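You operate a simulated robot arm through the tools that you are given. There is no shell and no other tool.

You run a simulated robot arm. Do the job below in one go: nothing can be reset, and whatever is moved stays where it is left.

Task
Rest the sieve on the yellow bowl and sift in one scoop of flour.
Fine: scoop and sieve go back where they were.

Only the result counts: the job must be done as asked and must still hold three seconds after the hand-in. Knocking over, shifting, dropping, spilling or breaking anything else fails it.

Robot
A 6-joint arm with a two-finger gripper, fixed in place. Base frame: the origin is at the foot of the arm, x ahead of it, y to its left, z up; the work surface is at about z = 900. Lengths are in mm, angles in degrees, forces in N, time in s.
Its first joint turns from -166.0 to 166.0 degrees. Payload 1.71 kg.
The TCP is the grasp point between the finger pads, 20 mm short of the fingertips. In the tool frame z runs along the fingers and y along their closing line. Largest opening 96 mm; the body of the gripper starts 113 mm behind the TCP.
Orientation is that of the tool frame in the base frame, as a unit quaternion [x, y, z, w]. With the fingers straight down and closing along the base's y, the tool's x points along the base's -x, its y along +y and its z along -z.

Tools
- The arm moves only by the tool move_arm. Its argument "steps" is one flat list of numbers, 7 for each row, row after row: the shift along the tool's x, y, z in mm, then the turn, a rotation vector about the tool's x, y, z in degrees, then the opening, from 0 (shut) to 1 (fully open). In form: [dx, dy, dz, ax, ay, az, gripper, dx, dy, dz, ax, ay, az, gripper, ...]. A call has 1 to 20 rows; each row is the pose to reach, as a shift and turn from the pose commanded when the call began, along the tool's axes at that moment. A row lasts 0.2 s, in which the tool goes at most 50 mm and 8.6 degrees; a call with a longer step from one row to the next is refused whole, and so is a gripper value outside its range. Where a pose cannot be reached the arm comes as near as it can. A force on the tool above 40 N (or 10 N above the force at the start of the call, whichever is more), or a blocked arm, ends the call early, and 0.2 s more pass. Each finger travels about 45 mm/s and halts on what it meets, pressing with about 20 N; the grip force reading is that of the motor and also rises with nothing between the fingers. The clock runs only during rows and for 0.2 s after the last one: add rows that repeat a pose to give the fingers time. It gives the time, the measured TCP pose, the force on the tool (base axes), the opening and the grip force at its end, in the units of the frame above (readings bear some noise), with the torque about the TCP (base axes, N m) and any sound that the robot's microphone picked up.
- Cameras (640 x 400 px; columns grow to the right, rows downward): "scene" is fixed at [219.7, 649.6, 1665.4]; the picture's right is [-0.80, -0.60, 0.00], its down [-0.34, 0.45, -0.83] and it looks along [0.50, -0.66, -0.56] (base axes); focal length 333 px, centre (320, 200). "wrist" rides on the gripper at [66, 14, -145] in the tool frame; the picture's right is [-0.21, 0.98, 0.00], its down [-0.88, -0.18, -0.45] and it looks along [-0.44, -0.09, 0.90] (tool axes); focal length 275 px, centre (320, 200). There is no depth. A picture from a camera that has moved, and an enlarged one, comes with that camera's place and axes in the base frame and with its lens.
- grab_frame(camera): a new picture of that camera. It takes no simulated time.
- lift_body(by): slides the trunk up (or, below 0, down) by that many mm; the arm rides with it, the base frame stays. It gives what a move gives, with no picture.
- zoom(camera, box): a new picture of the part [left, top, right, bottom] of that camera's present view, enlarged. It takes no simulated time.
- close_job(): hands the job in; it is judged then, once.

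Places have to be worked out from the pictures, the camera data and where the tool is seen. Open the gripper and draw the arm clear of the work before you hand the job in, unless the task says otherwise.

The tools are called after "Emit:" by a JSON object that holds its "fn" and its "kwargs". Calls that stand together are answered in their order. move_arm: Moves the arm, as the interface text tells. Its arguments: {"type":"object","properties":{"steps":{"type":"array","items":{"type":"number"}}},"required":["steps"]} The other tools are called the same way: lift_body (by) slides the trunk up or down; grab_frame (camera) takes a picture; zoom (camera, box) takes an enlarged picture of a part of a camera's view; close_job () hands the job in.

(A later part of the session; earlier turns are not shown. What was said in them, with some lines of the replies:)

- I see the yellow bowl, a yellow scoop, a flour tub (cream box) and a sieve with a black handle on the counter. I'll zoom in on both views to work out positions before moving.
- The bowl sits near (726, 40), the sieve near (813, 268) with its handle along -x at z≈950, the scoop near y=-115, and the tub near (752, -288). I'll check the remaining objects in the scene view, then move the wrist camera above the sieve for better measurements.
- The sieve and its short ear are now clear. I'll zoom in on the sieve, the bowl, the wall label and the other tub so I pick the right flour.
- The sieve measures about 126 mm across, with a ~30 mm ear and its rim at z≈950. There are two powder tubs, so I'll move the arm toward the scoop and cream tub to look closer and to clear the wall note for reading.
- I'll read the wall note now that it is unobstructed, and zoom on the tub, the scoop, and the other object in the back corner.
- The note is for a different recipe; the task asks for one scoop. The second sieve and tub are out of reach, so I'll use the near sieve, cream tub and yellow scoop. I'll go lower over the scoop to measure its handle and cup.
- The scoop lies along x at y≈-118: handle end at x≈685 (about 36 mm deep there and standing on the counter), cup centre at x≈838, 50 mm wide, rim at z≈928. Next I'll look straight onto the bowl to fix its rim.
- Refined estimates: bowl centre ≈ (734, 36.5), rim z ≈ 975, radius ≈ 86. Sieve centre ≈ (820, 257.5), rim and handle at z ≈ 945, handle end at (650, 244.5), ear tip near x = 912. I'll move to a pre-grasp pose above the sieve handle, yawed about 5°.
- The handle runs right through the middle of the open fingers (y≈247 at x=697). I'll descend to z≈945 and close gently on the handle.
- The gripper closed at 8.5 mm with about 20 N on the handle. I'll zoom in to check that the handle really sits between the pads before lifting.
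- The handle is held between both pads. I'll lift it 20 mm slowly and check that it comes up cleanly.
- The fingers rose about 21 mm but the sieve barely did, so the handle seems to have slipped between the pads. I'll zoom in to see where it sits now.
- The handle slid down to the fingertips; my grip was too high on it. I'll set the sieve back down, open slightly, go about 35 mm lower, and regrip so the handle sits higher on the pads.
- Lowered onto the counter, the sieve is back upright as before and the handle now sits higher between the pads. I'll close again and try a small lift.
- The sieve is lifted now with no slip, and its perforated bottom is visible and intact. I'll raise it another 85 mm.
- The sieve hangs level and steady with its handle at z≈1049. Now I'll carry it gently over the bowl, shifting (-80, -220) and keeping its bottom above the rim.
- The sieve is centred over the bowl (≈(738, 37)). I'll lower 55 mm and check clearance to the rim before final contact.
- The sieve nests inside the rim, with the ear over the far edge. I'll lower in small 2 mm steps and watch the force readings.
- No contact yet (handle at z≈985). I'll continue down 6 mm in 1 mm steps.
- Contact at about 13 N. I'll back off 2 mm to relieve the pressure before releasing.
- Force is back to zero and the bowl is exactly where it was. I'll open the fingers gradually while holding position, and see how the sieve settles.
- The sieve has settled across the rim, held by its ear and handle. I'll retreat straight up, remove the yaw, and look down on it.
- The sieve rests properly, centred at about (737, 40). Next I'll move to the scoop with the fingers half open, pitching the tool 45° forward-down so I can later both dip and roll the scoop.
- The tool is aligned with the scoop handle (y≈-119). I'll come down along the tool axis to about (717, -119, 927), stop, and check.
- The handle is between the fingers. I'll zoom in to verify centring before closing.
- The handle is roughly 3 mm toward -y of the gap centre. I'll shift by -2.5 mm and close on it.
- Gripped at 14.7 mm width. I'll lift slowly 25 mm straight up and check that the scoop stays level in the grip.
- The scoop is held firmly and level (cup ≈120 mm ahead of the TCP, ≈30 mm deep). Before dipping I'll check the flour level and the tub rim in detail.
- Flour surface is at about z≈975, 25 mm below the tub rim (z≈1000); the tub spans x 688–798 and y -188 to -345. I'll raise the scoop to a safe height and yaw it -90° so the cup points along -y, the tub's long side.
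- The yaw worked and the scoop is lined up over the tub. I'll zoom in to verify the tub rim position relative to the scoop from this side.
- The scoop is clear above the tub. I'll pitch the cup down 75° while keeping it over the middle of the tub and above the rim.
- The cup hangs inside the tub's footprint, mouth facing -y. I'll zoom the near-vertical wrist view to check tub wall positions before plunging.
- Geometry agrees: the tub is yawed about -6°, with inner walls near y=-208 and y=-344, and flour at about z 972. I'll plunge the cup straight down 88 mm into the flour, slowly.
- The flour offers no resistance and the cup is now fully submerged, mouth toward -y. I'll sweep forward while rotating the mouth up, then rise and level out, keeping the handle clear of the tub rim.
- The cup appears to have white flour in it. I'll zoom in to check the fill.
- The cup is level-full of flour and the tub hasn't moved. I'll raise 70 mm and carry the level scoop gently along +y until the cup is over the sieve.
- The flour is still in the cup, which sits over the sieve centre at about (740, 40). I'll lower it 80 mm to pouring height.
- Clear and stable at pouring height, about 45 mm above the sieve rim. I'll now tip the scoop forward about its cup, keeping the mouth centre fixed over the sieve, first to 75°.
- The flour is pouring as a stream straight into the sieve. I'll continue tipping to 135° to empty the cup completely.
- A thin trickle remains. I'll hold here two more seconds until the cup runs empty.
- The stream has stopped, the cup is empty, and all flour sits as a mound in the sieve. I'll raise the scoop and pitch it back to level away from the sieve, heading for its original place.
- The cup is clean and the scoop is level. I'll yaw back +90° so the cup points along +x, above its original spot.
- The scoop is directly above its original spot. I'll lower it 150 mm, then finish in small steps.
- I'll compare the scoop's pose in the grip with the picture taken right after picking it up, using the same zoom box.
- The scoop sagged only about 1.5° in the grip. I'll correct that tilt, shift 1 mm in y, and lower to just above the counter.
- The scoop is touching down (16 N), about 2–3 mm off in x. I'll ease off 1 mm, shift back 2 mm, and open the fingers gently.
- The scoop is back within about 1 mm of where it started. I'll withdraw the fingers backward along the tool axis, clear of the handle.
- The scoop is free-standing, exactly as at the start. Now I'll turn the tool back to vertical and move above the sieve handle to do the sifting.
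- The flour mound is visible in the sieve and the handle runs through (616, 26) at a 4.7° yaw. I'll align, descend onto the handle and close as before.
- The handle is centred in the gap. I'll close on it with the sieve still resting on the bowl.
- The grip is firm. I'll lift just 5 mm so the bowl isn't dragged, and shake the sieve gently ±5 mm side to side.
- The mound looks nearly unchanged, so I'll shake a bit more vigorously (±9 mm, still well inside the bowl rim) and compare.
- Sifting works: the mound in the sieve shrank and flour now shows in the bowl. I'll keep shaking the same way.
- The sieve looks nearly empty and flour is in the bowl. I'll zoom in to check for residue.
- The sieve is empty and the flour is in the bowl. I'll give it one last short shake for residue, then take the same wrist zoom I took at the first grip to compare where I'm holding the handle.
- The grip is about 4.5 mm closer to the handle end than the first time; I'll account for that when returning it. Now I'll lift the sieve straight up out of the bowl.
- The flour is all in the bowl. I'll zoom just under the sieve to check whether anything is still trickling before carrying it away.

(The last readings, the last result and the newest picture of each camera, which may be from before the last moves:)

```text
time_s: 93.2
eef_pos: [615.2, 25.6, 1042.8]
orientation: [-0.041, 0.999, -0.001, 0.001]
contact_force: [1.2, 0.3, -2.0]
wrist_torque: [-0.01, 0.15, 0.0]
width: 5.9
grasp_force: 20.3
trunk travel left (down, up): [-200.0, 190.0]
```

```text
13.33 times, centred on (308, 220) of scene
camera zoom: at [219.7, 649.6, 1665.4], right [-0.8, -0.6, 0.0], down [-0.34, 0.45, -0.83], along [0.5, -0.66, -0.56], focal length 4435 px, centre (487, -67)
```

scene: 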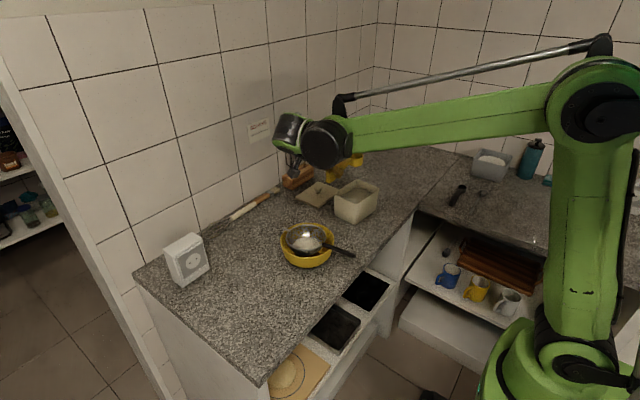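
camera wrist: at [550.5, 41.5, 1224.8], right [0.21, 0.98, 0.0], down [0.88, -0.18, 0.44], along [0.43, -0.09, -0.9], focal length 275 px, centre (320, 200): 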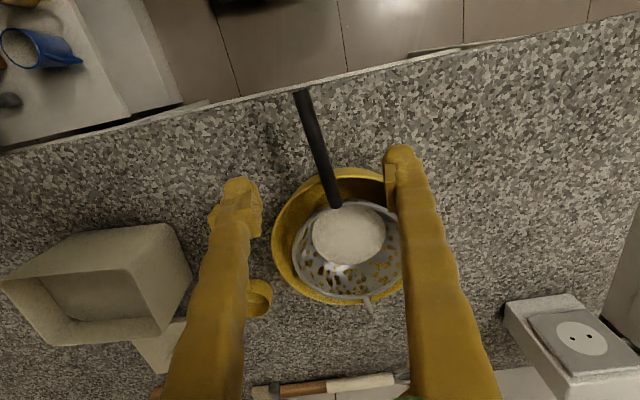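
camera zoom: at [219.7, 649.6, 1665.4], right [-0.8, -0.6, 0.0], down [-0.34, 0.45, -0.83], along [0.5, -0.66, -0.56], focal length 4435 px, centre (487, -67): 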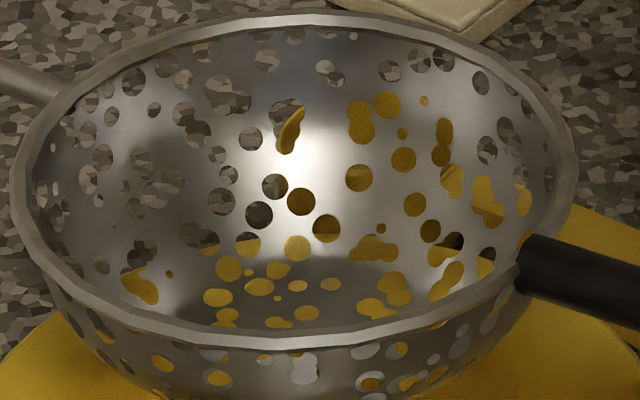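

The sieve is clean and nothing is falling. I'll carry it back over its original spot at this height.

Emit:
{"fn": "move_arm", "kwargs": {"steps": [-4, 8.5, 0, 0, 0, 0, 0, -11, 24, 0, 0, 0, 0, 0, -20, 44.9, 0, 0, 0, 0, 0, -29.5, 66.3, 0, 0, 0, 0, 0, -39, 87.7, 0, 0, 0, 0, 0, -48.5, 109, 0, 0, 0, 0, 0, -58, 130.4, 0, 0, 0, 0, 0, -67.5, 151.8, 0, 0, 0, 0, 0, -77, 173.1, 0, 0, 0, 0, 0, -85.5, 192.2, 0, 0, 0, 0, 0, -92, 206.8, 0, 0, 0, 0, 0, -95, 213.6, 0, 0, 0, 0, 0, -95, 213.6, 0, 0, 0, 0, 0]}}

Emit:
{"fn": "zoom", "kwargs": {"camera": "scene", "box": [190, 210, 340, 310]}}

Emit:
{"fn": "zoom", "kwargs": {"camera": "wrist", "box": [230, 60, 410, 260]}}

```text
time_s: 96.0
eef_pos: [691.4, 246.1, 1041.1]
orientation: [-0.042, 0.999, 0.0, 0.0]
contact_force: [0.1, -0.1, -1.5]
wrist_torque: [0.01, 0.14, -0.01]
width: 5.8
grasp_force: 19.8
trunk travel left (down, up): [-200.0, 190.0]
```

```text
4.00 times, centred on (265, 260) of scene
camera zoom: at [219.7, 649.6, 1665.4], right [-0.8, -0.6, 0.0], down [-0.34, 0.45, -0.83], along [0.5, -0.66, -0.56], focal length 1331 px, centre (540, -40)
```

zoom: 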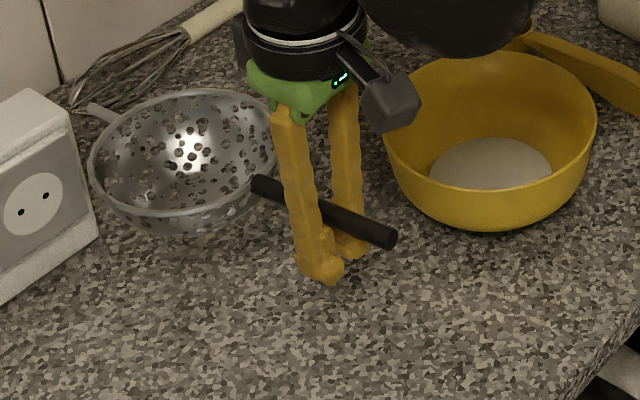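

```text
2.00 times, centred on (320, 160) of wrist
camera zoom: at [624.9, 253.5, 1187.1], right [0.12, 0.99, 0.0], down [0.89, -0.11, 0.44], along [0.44, -0.06, -0.9], focal length 551 px, centre (320, 280)
```

zoom: 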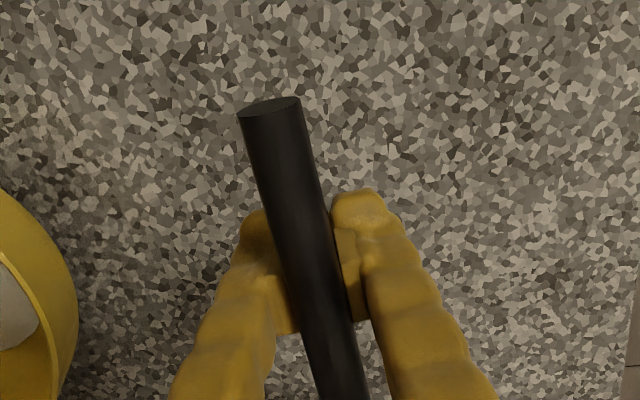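

Position matches the earlier lifted picture; the sieve sags only about 1.5° in pitch. I'll lower it 98 mm while correcting that small tilt.

Emit:
{"fn": "move_arm", "kwargs": {"steps": [0, 0, 6, 0, -0.5, 0, 0, 0, 0, 18, 0, -1, 0, 0, 0, 0, 32, 0, -1.5, 0, 0, 0, 0, 46, 0, -1.5, 0, 0, 0, 0, 60, 0, -1.5, 0, 0, 0, 0, 74, 0, -1.5, 0, 0, 0, 0, 86, 0, -1.5, 0, 0, 0, 0, 94, 0, -1.5, 0, 0, 0, 0, 98, 0, -1.5, 0, 0, 0, 0, 98, 0, -1.5, 0, 0]}}

Emit:
{"fn": "zoom", "kwargs": {"camera": "scene", "box": [200, 245, 300, 310]}}

Emit:
{"fn": "zoom", "kwargs": {"camera": "scene", "box": [200, 245, 320, 320]}}

```text
time_s: 98.2
eef_pos: [690.7, 245.5, 942.7]
orientation: [-0.042, 0.999, 0.001, 0.013]
contact_force: [0.2, -0.1, -1.0]
wrist_torque: [-0.01, 0.15, 0.01]
width: 5.8
grasp_force: 20.3
trunk travel left (down, up): [-200.0, 190.0]
```

```text
6.15 times, centred on (250, 278) of scene
camera zoom: at [219.7, 649.6, 1665.4], right [-0.8, -0.6, 0.0], down [-0.34, 0.45, -0.83], along [0.5, -0.66, -0.56], focal length 2047 px, centre (751, -277)
```

zoom: 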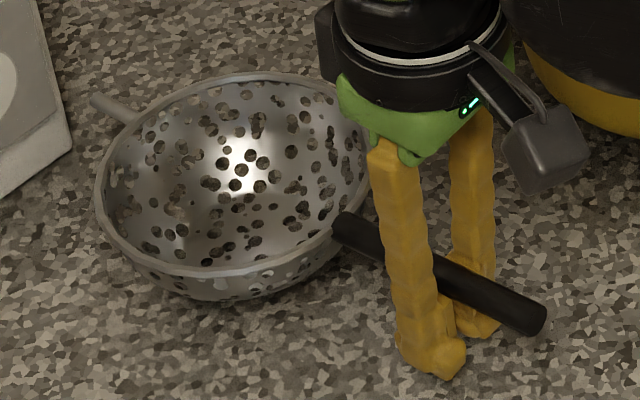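

```text
5.33 times, centred on (260, 282) of scene
camera zoom: at [219.7, 649.6, 1665.4], right [-0.8, -0.6, 0.0], down [-0.34, 0.45, -0.83], along [0.5, -0.66, -0.56], focal length 1774 px, centre (640, -240)
```

zoom: 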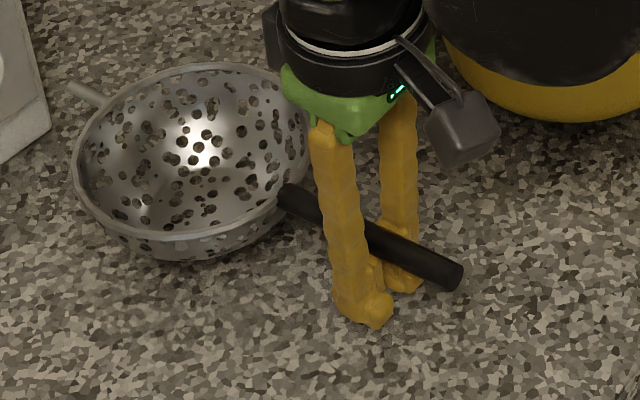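

Nearly in place: I estimate about 1° of yaw error and ≈11 mm left to go. I'll apply that small correction and lower in fine steps, watching for contact.

Emit:
{"fn": "move_arm", "kwargs": {"steps": [0, 1, 3, 0, 0, 0.5, 0, 0, 2.2, 6, 0, 0, 1, 0, 0, 2.2, 8, 0, 0, 1, 0, 0, 2.2, 9, 0, 0, 1, 0, 0, 2.2, 10, 0, 0, 1, 0, 0, 2.2, 11, 0, 0, 1, 0, 0, 2.2, 11, 0, 0, 1, 0]}}

Emit:
{"fn": "zoom", "kwargs": {"camera": "scene", "box": [200, 245, 300, 310]}}

```text
time_s: 99.8
eef_pos: [691.6, 248.5, 933.7]
orientation: [-0.033, 0.999, 0.001, 0.013]
contact_force: [0.2, -0.7, -0.6]
wrist_torque: [-0.04, 0.14, 0.02]
width: 6.2
grasp_force: 20.0
trunk travel left (down, up): [-200.0, 190.0]
```

```text
6.15 times, centred on (250, 278) of scene
camera zoom: at [219.7, 649.6, 1665.4], right [-0.8, -0.6, 0.0], down [-0.34, 0.45, -0.83], along [0.5, -0.66, -0.56], focal length 2047 px, centre (751, -277)
```

zoom: 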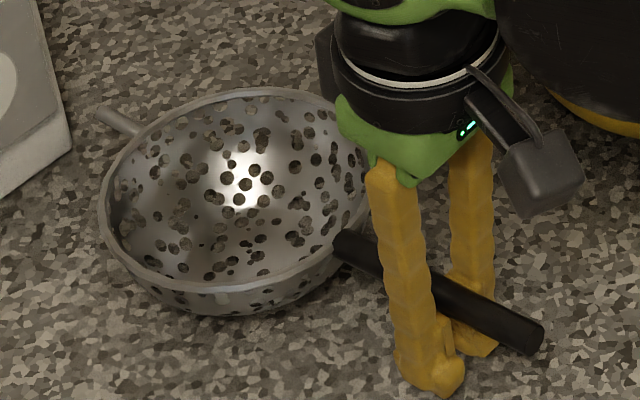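

No contact yet at z=933.7; the ear side is slightly high and everything is about 2 mm off to the right in view. I'll fine-tune and lower the last few millimetres.

Emit:
{"fn": "move_arm", "kwargs": {"steps": [-1, 0.5, 1, 0, 0.5, 0, 0, -2.1, 0.9, 2, 0, 1, 0, 0, -2.1, 0.9, 3, 0, 1, 0, 0, -2.1, 0.9, 4, 0, 1, 0, 0, -2.1, 0.9, 4, 0, 1, 0, 0]}}

Emit:
{"fn": "zoom", "kwargs": {"camera": "scene", "box": [200, 245, 300, 310]}}

```text
time_s: 101.0
eef_pos: [693.3, 249.2, 928.6]
orientation: [-0.033, 0.999, 0.0, 0.004]
contact_force: [-0.3, 0.8, 0.8]
wrist_torque: [0.03, -0.22, 0.08]
width: 6.1
grasp_force: 20.0
trunk travel left (down, up): [-200.0, 190.0]
```

```text
6.15 times, centred on (250, 278) of scene
camera zoom: at [219.7, 649.6, 1665.4], right [-0.8, -0.6, 0.0], down [-0.34, 0.45, -0.83], along [0.5, -0.66, -0.56], focal length 2047 px, centre (751, -277)
```

zoom: 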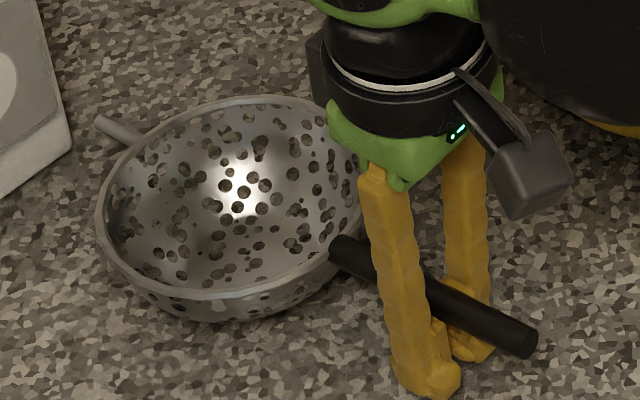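

The sieve now touches the counter (torque reversed) and matches its original outline closely. I'll open the fingers slowly.

Emit:
{"fn": "move_arm", "kwargs": {"steps": [0, 0, -0.5, 0, 0, 0, 0, 0, 0, -0.5, 0, 0, 0, 0.1, 0, 0, -0.5, 0, 0, 0, 0.2, 0, 0, -0.5, 0, 0, 0, 0.3, 0, 0, -0.5, 0, 0, 0, 0.45, 0, 0, -0.5, 0, 0, 0, 0.5, 0, 0, -0.5, 0, 0, 0, 0.5]}}

Emit:
{"fn": "zoom", "kwargs": {"camera": "scene", "box": [200, 245, 300, 310]}}

Emit:
{"fn": "zoom", "kwargs": {"camera": "wrist", "box": [220, 60, 420, 400]}}

```text
time_s: 102.6
eef_pos: [692.6, 248.6, 929.4]
orientation: [-0.033, 0.999, 0.0, 0.004]
contact_force: [0.5, 0.1, -0.6]
wrist_torque: [0.0, 0.02, -0.04]
width: 48.0
grasp_force: 0.0
trunk travel left (down, up): [-200.0, 190.0]
```

```text
6.15 times, centred on (250, 278) of scene
camera zoom: at [219.7, 649.6, 1665.4], right [-0.8, -0.6, 0.0], down [-0.34, 0.45, -0.83], along [0.5, -0.66, -0.56], focal length 2047 px, centre (751, -277)
```

zoom: 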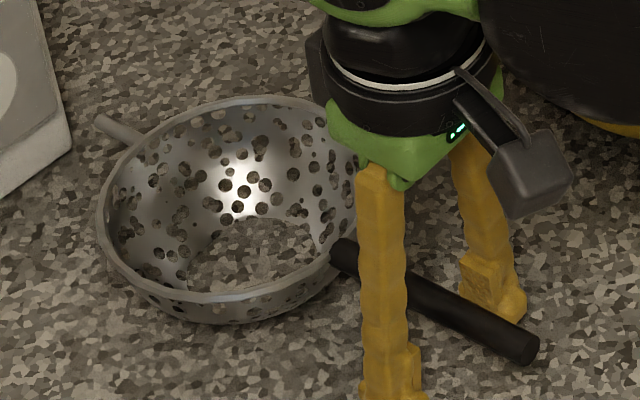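

```text
1.18 times, centred on (320, 230) of wrist
camera zoom: at [626.0, 257.9, 1074.4], right [0.14, 0.99, 0.0], down [0.88, -0.13, 0.45], along [0.45, -0.06, -0.89], focal length 324 px, centre (320, 165)
```

zoom: 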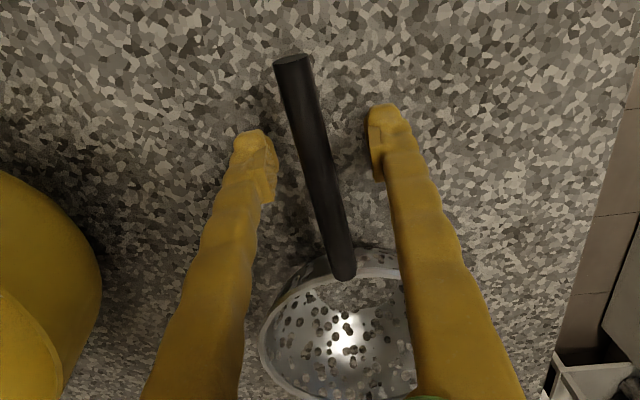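

The sieve is resting as before, within about 3 mm of its original outline. I'll withdraw straight up and clear of everything.

Emit:
{"fn": "move_arm", "kwargs": {"steps": [0, 0, -15, 0, 0, 0, 0.5, 0, 0, -45, 0, 0, 0, 0.5, 0, 0, -90, 0, 0, 0, 0.6, 0, 0, -135, 0, 0, 0, 0.8, 0, 0, -180, 0, 0, 0, 1, 15, -20, -220, 0, 0, 0, 1, 35, -55, -245, 0, 0, 0, 1, 60, -95, -260, 0, 0, 0, 1, 80, -135, -270, 0, 0, 0, 1, 80, -135, -270, 0, 0, 0, 1]}}

Emit:
{"fn": "grab_frame", "kwargs": {"camera": "scene"}}

Emit:
{"fn": "grab_frame", "kwargs": {"camera": "wrist"}}

Emit:
{"fn": "zoom", "kwargs": {"camera": "scene", "box": [200, 245, 300, 310]}}

Emit:
{"fn": "zoom", "kwargs": {"camera": "scene", "box": [265, 190, 385, 280]}}

```text
time_s: 104.8
eef_pos: [620.1, 108.5, 1199.0]
orientation: [-0.033, 0.999, 0.0, 0.005]
contact_force: [-0.5, 0.3, 0.0]
wrist_torque: [0.04, -0.03, 0.0]
width: 95.9
grasp_force: 0.1
trunk travel left (down, up): [-200.0, 190.0]
```

```text
taken
```

scene: 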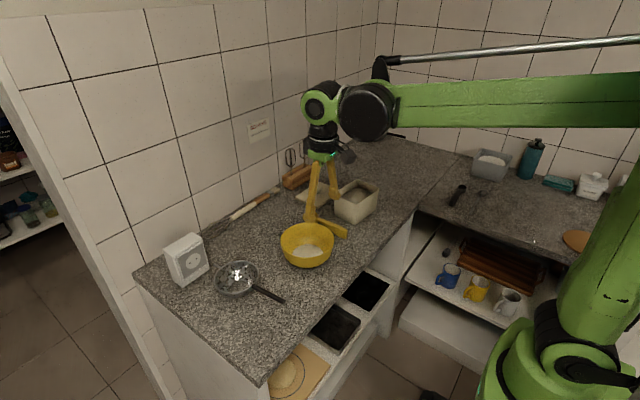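

```text
taken
camera wrist: at [552.2, 117.7, 1344.2], right [0.14, 0.99, 0.0], down [0.88, -0.13, 0.45], along [0.45, -0.06, -0.89], focal length 275 px, centre (320, 200)
```

wrist: 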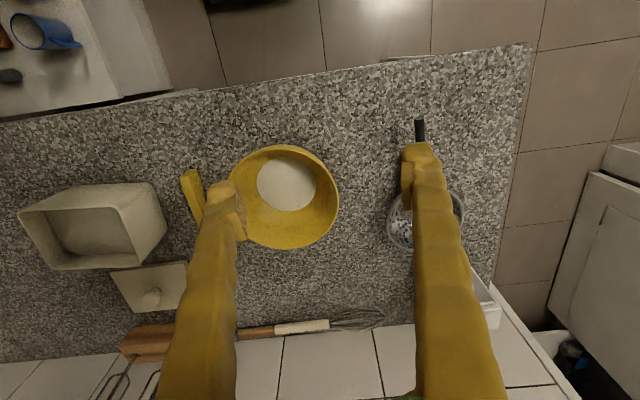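

```text
6.15 times, centred on (250, 278) of scene
camera zoom: at [219.7, 649.6, 1665.4], right [-0.8, -0.6, 0.0], down [-0.34, 0.45, -0.83], along [0.5, -0.66, -0.56], focal length 2047 px, centre (751, -277)
```

zoom: 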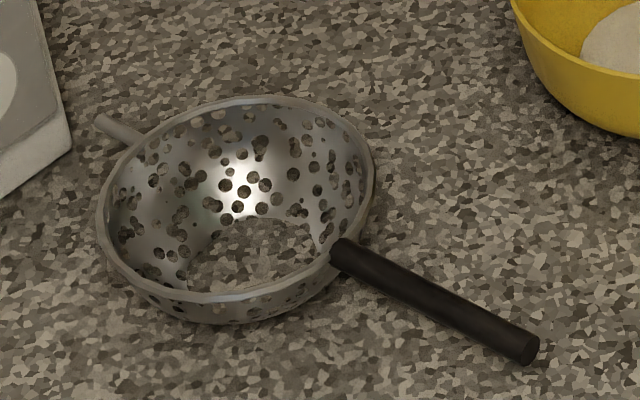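

```text
4.44 times, centred on (325, 235) of scene
camera zoom: at [219.7, 649.6, 1665.4], right [-0.8, -0.6, 0.0], down [-0.34, 0.45, -0.83], along [0.5, -0.66, -0.56], focal length 1478 px, centre (298, 44)
```

zoom: 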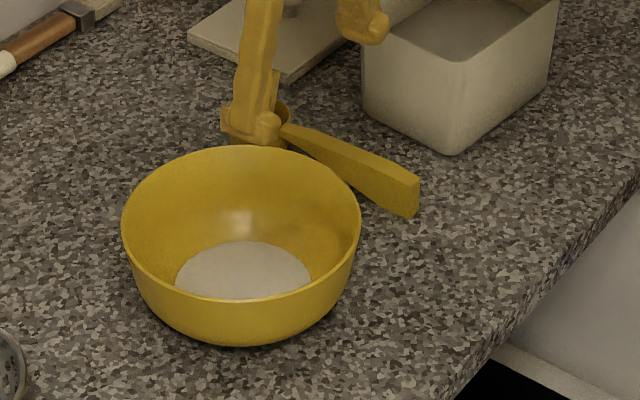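

Everything checks out: bowl unmoved with the flour in it, scoop and sieve back in place (within a few mm), and tub and lid undisturbed. I'll draw the arm up to its starting area and do a last check.

Emit:
{"fn": "move_arm", "kwargs": {"steps": [0, -10, -20, 0, 0, 0, 1, 0, -30, -45, 0, 0, 0, 1, 0, -55, -70, 0, 0, 0, 1, 0, -75, -88, 0, 0, 0, 1, 0, -75, -88, 0, 0, 0, 1]}}

Emit:
{"fn": "grab_frame", "kwargs": {"camera": "wrist"}}

Emit:
{"fn": "grab_frame", "kwargs": {"camera": "scene"}}

```text
time_s: 106.0
eef_pos: [624.5, 32.9, 1286.1]
orientation: [-0.033, 0.999, 0.0, 0.004]
contact_force: [0.3, -0.2, 0.1]
wrist_torque: [-0.01, -0.01, 0.03]
width: 96.3
grasp_force: 0.1
trunk travel left (down, up): [-200.0, 190.0]
```

```text
taken
camera wrist: at [557.1, 42.4, 1431.3], right [0.14, 0.99, 0.0], down [0.88, -0.13, 0.45], along [0.45, -0.06, -0.89], focal length 275 px, centre (320, 200)
```

wrist: 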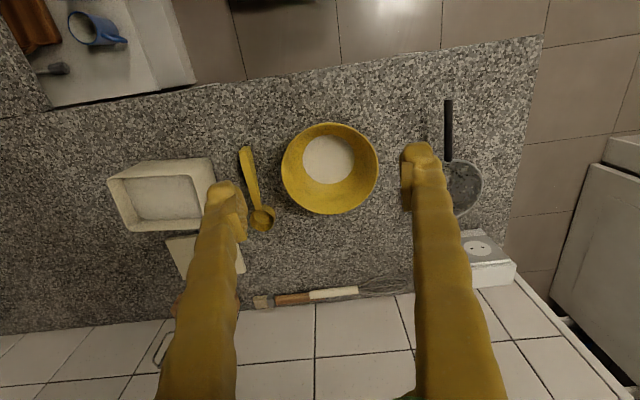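

```text
taken
```

scene: 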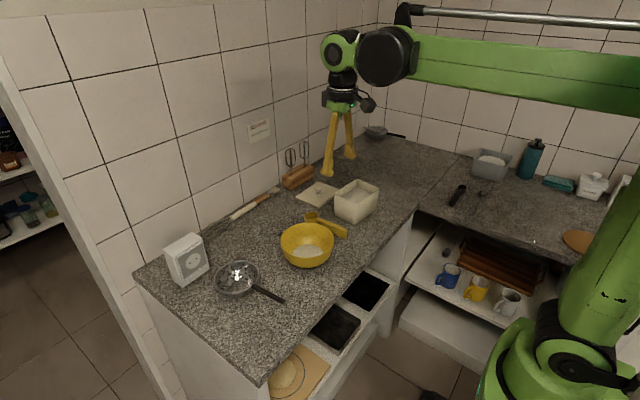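

The last pictures match the starting layout: sifted flour in the yellow bowl, empty sieve and scoop back in their places, nothing spilled, gripper open and clear. I'm handing the job in.

Emit:
{"fn": "close_job", "kwargs": {}}

```text
The job is handed in.
```

I rested the sieve on the yellow bowl, sifted one level scoop of flour into it, and handed the job in. The hand-in gave no verdict.

- **Flour:** the scoop emptied fully into the sieve. I shook the sieve, lifted about 5 mm off the rim, until it was clean. I saw no flour on the counter in the last pictures.
- **Scoop and sieve:** both are back where they were, the scoop within about 1 mm and the sieve within about 3 mm, judged from the pictures.
- **Everything else:** the bowl did not move. The flour tub, its lid and the other things nearby look undisturbed. The bowl tilted slightly for a moment while I first set the sieve down, then settled back.

The note on the wall calls for two scoops for scones; I followed the task and used one. I took "Fine: scoop and sieve go back where they were" to mean they should both be returned, so the sieve is no longer on the bowl.
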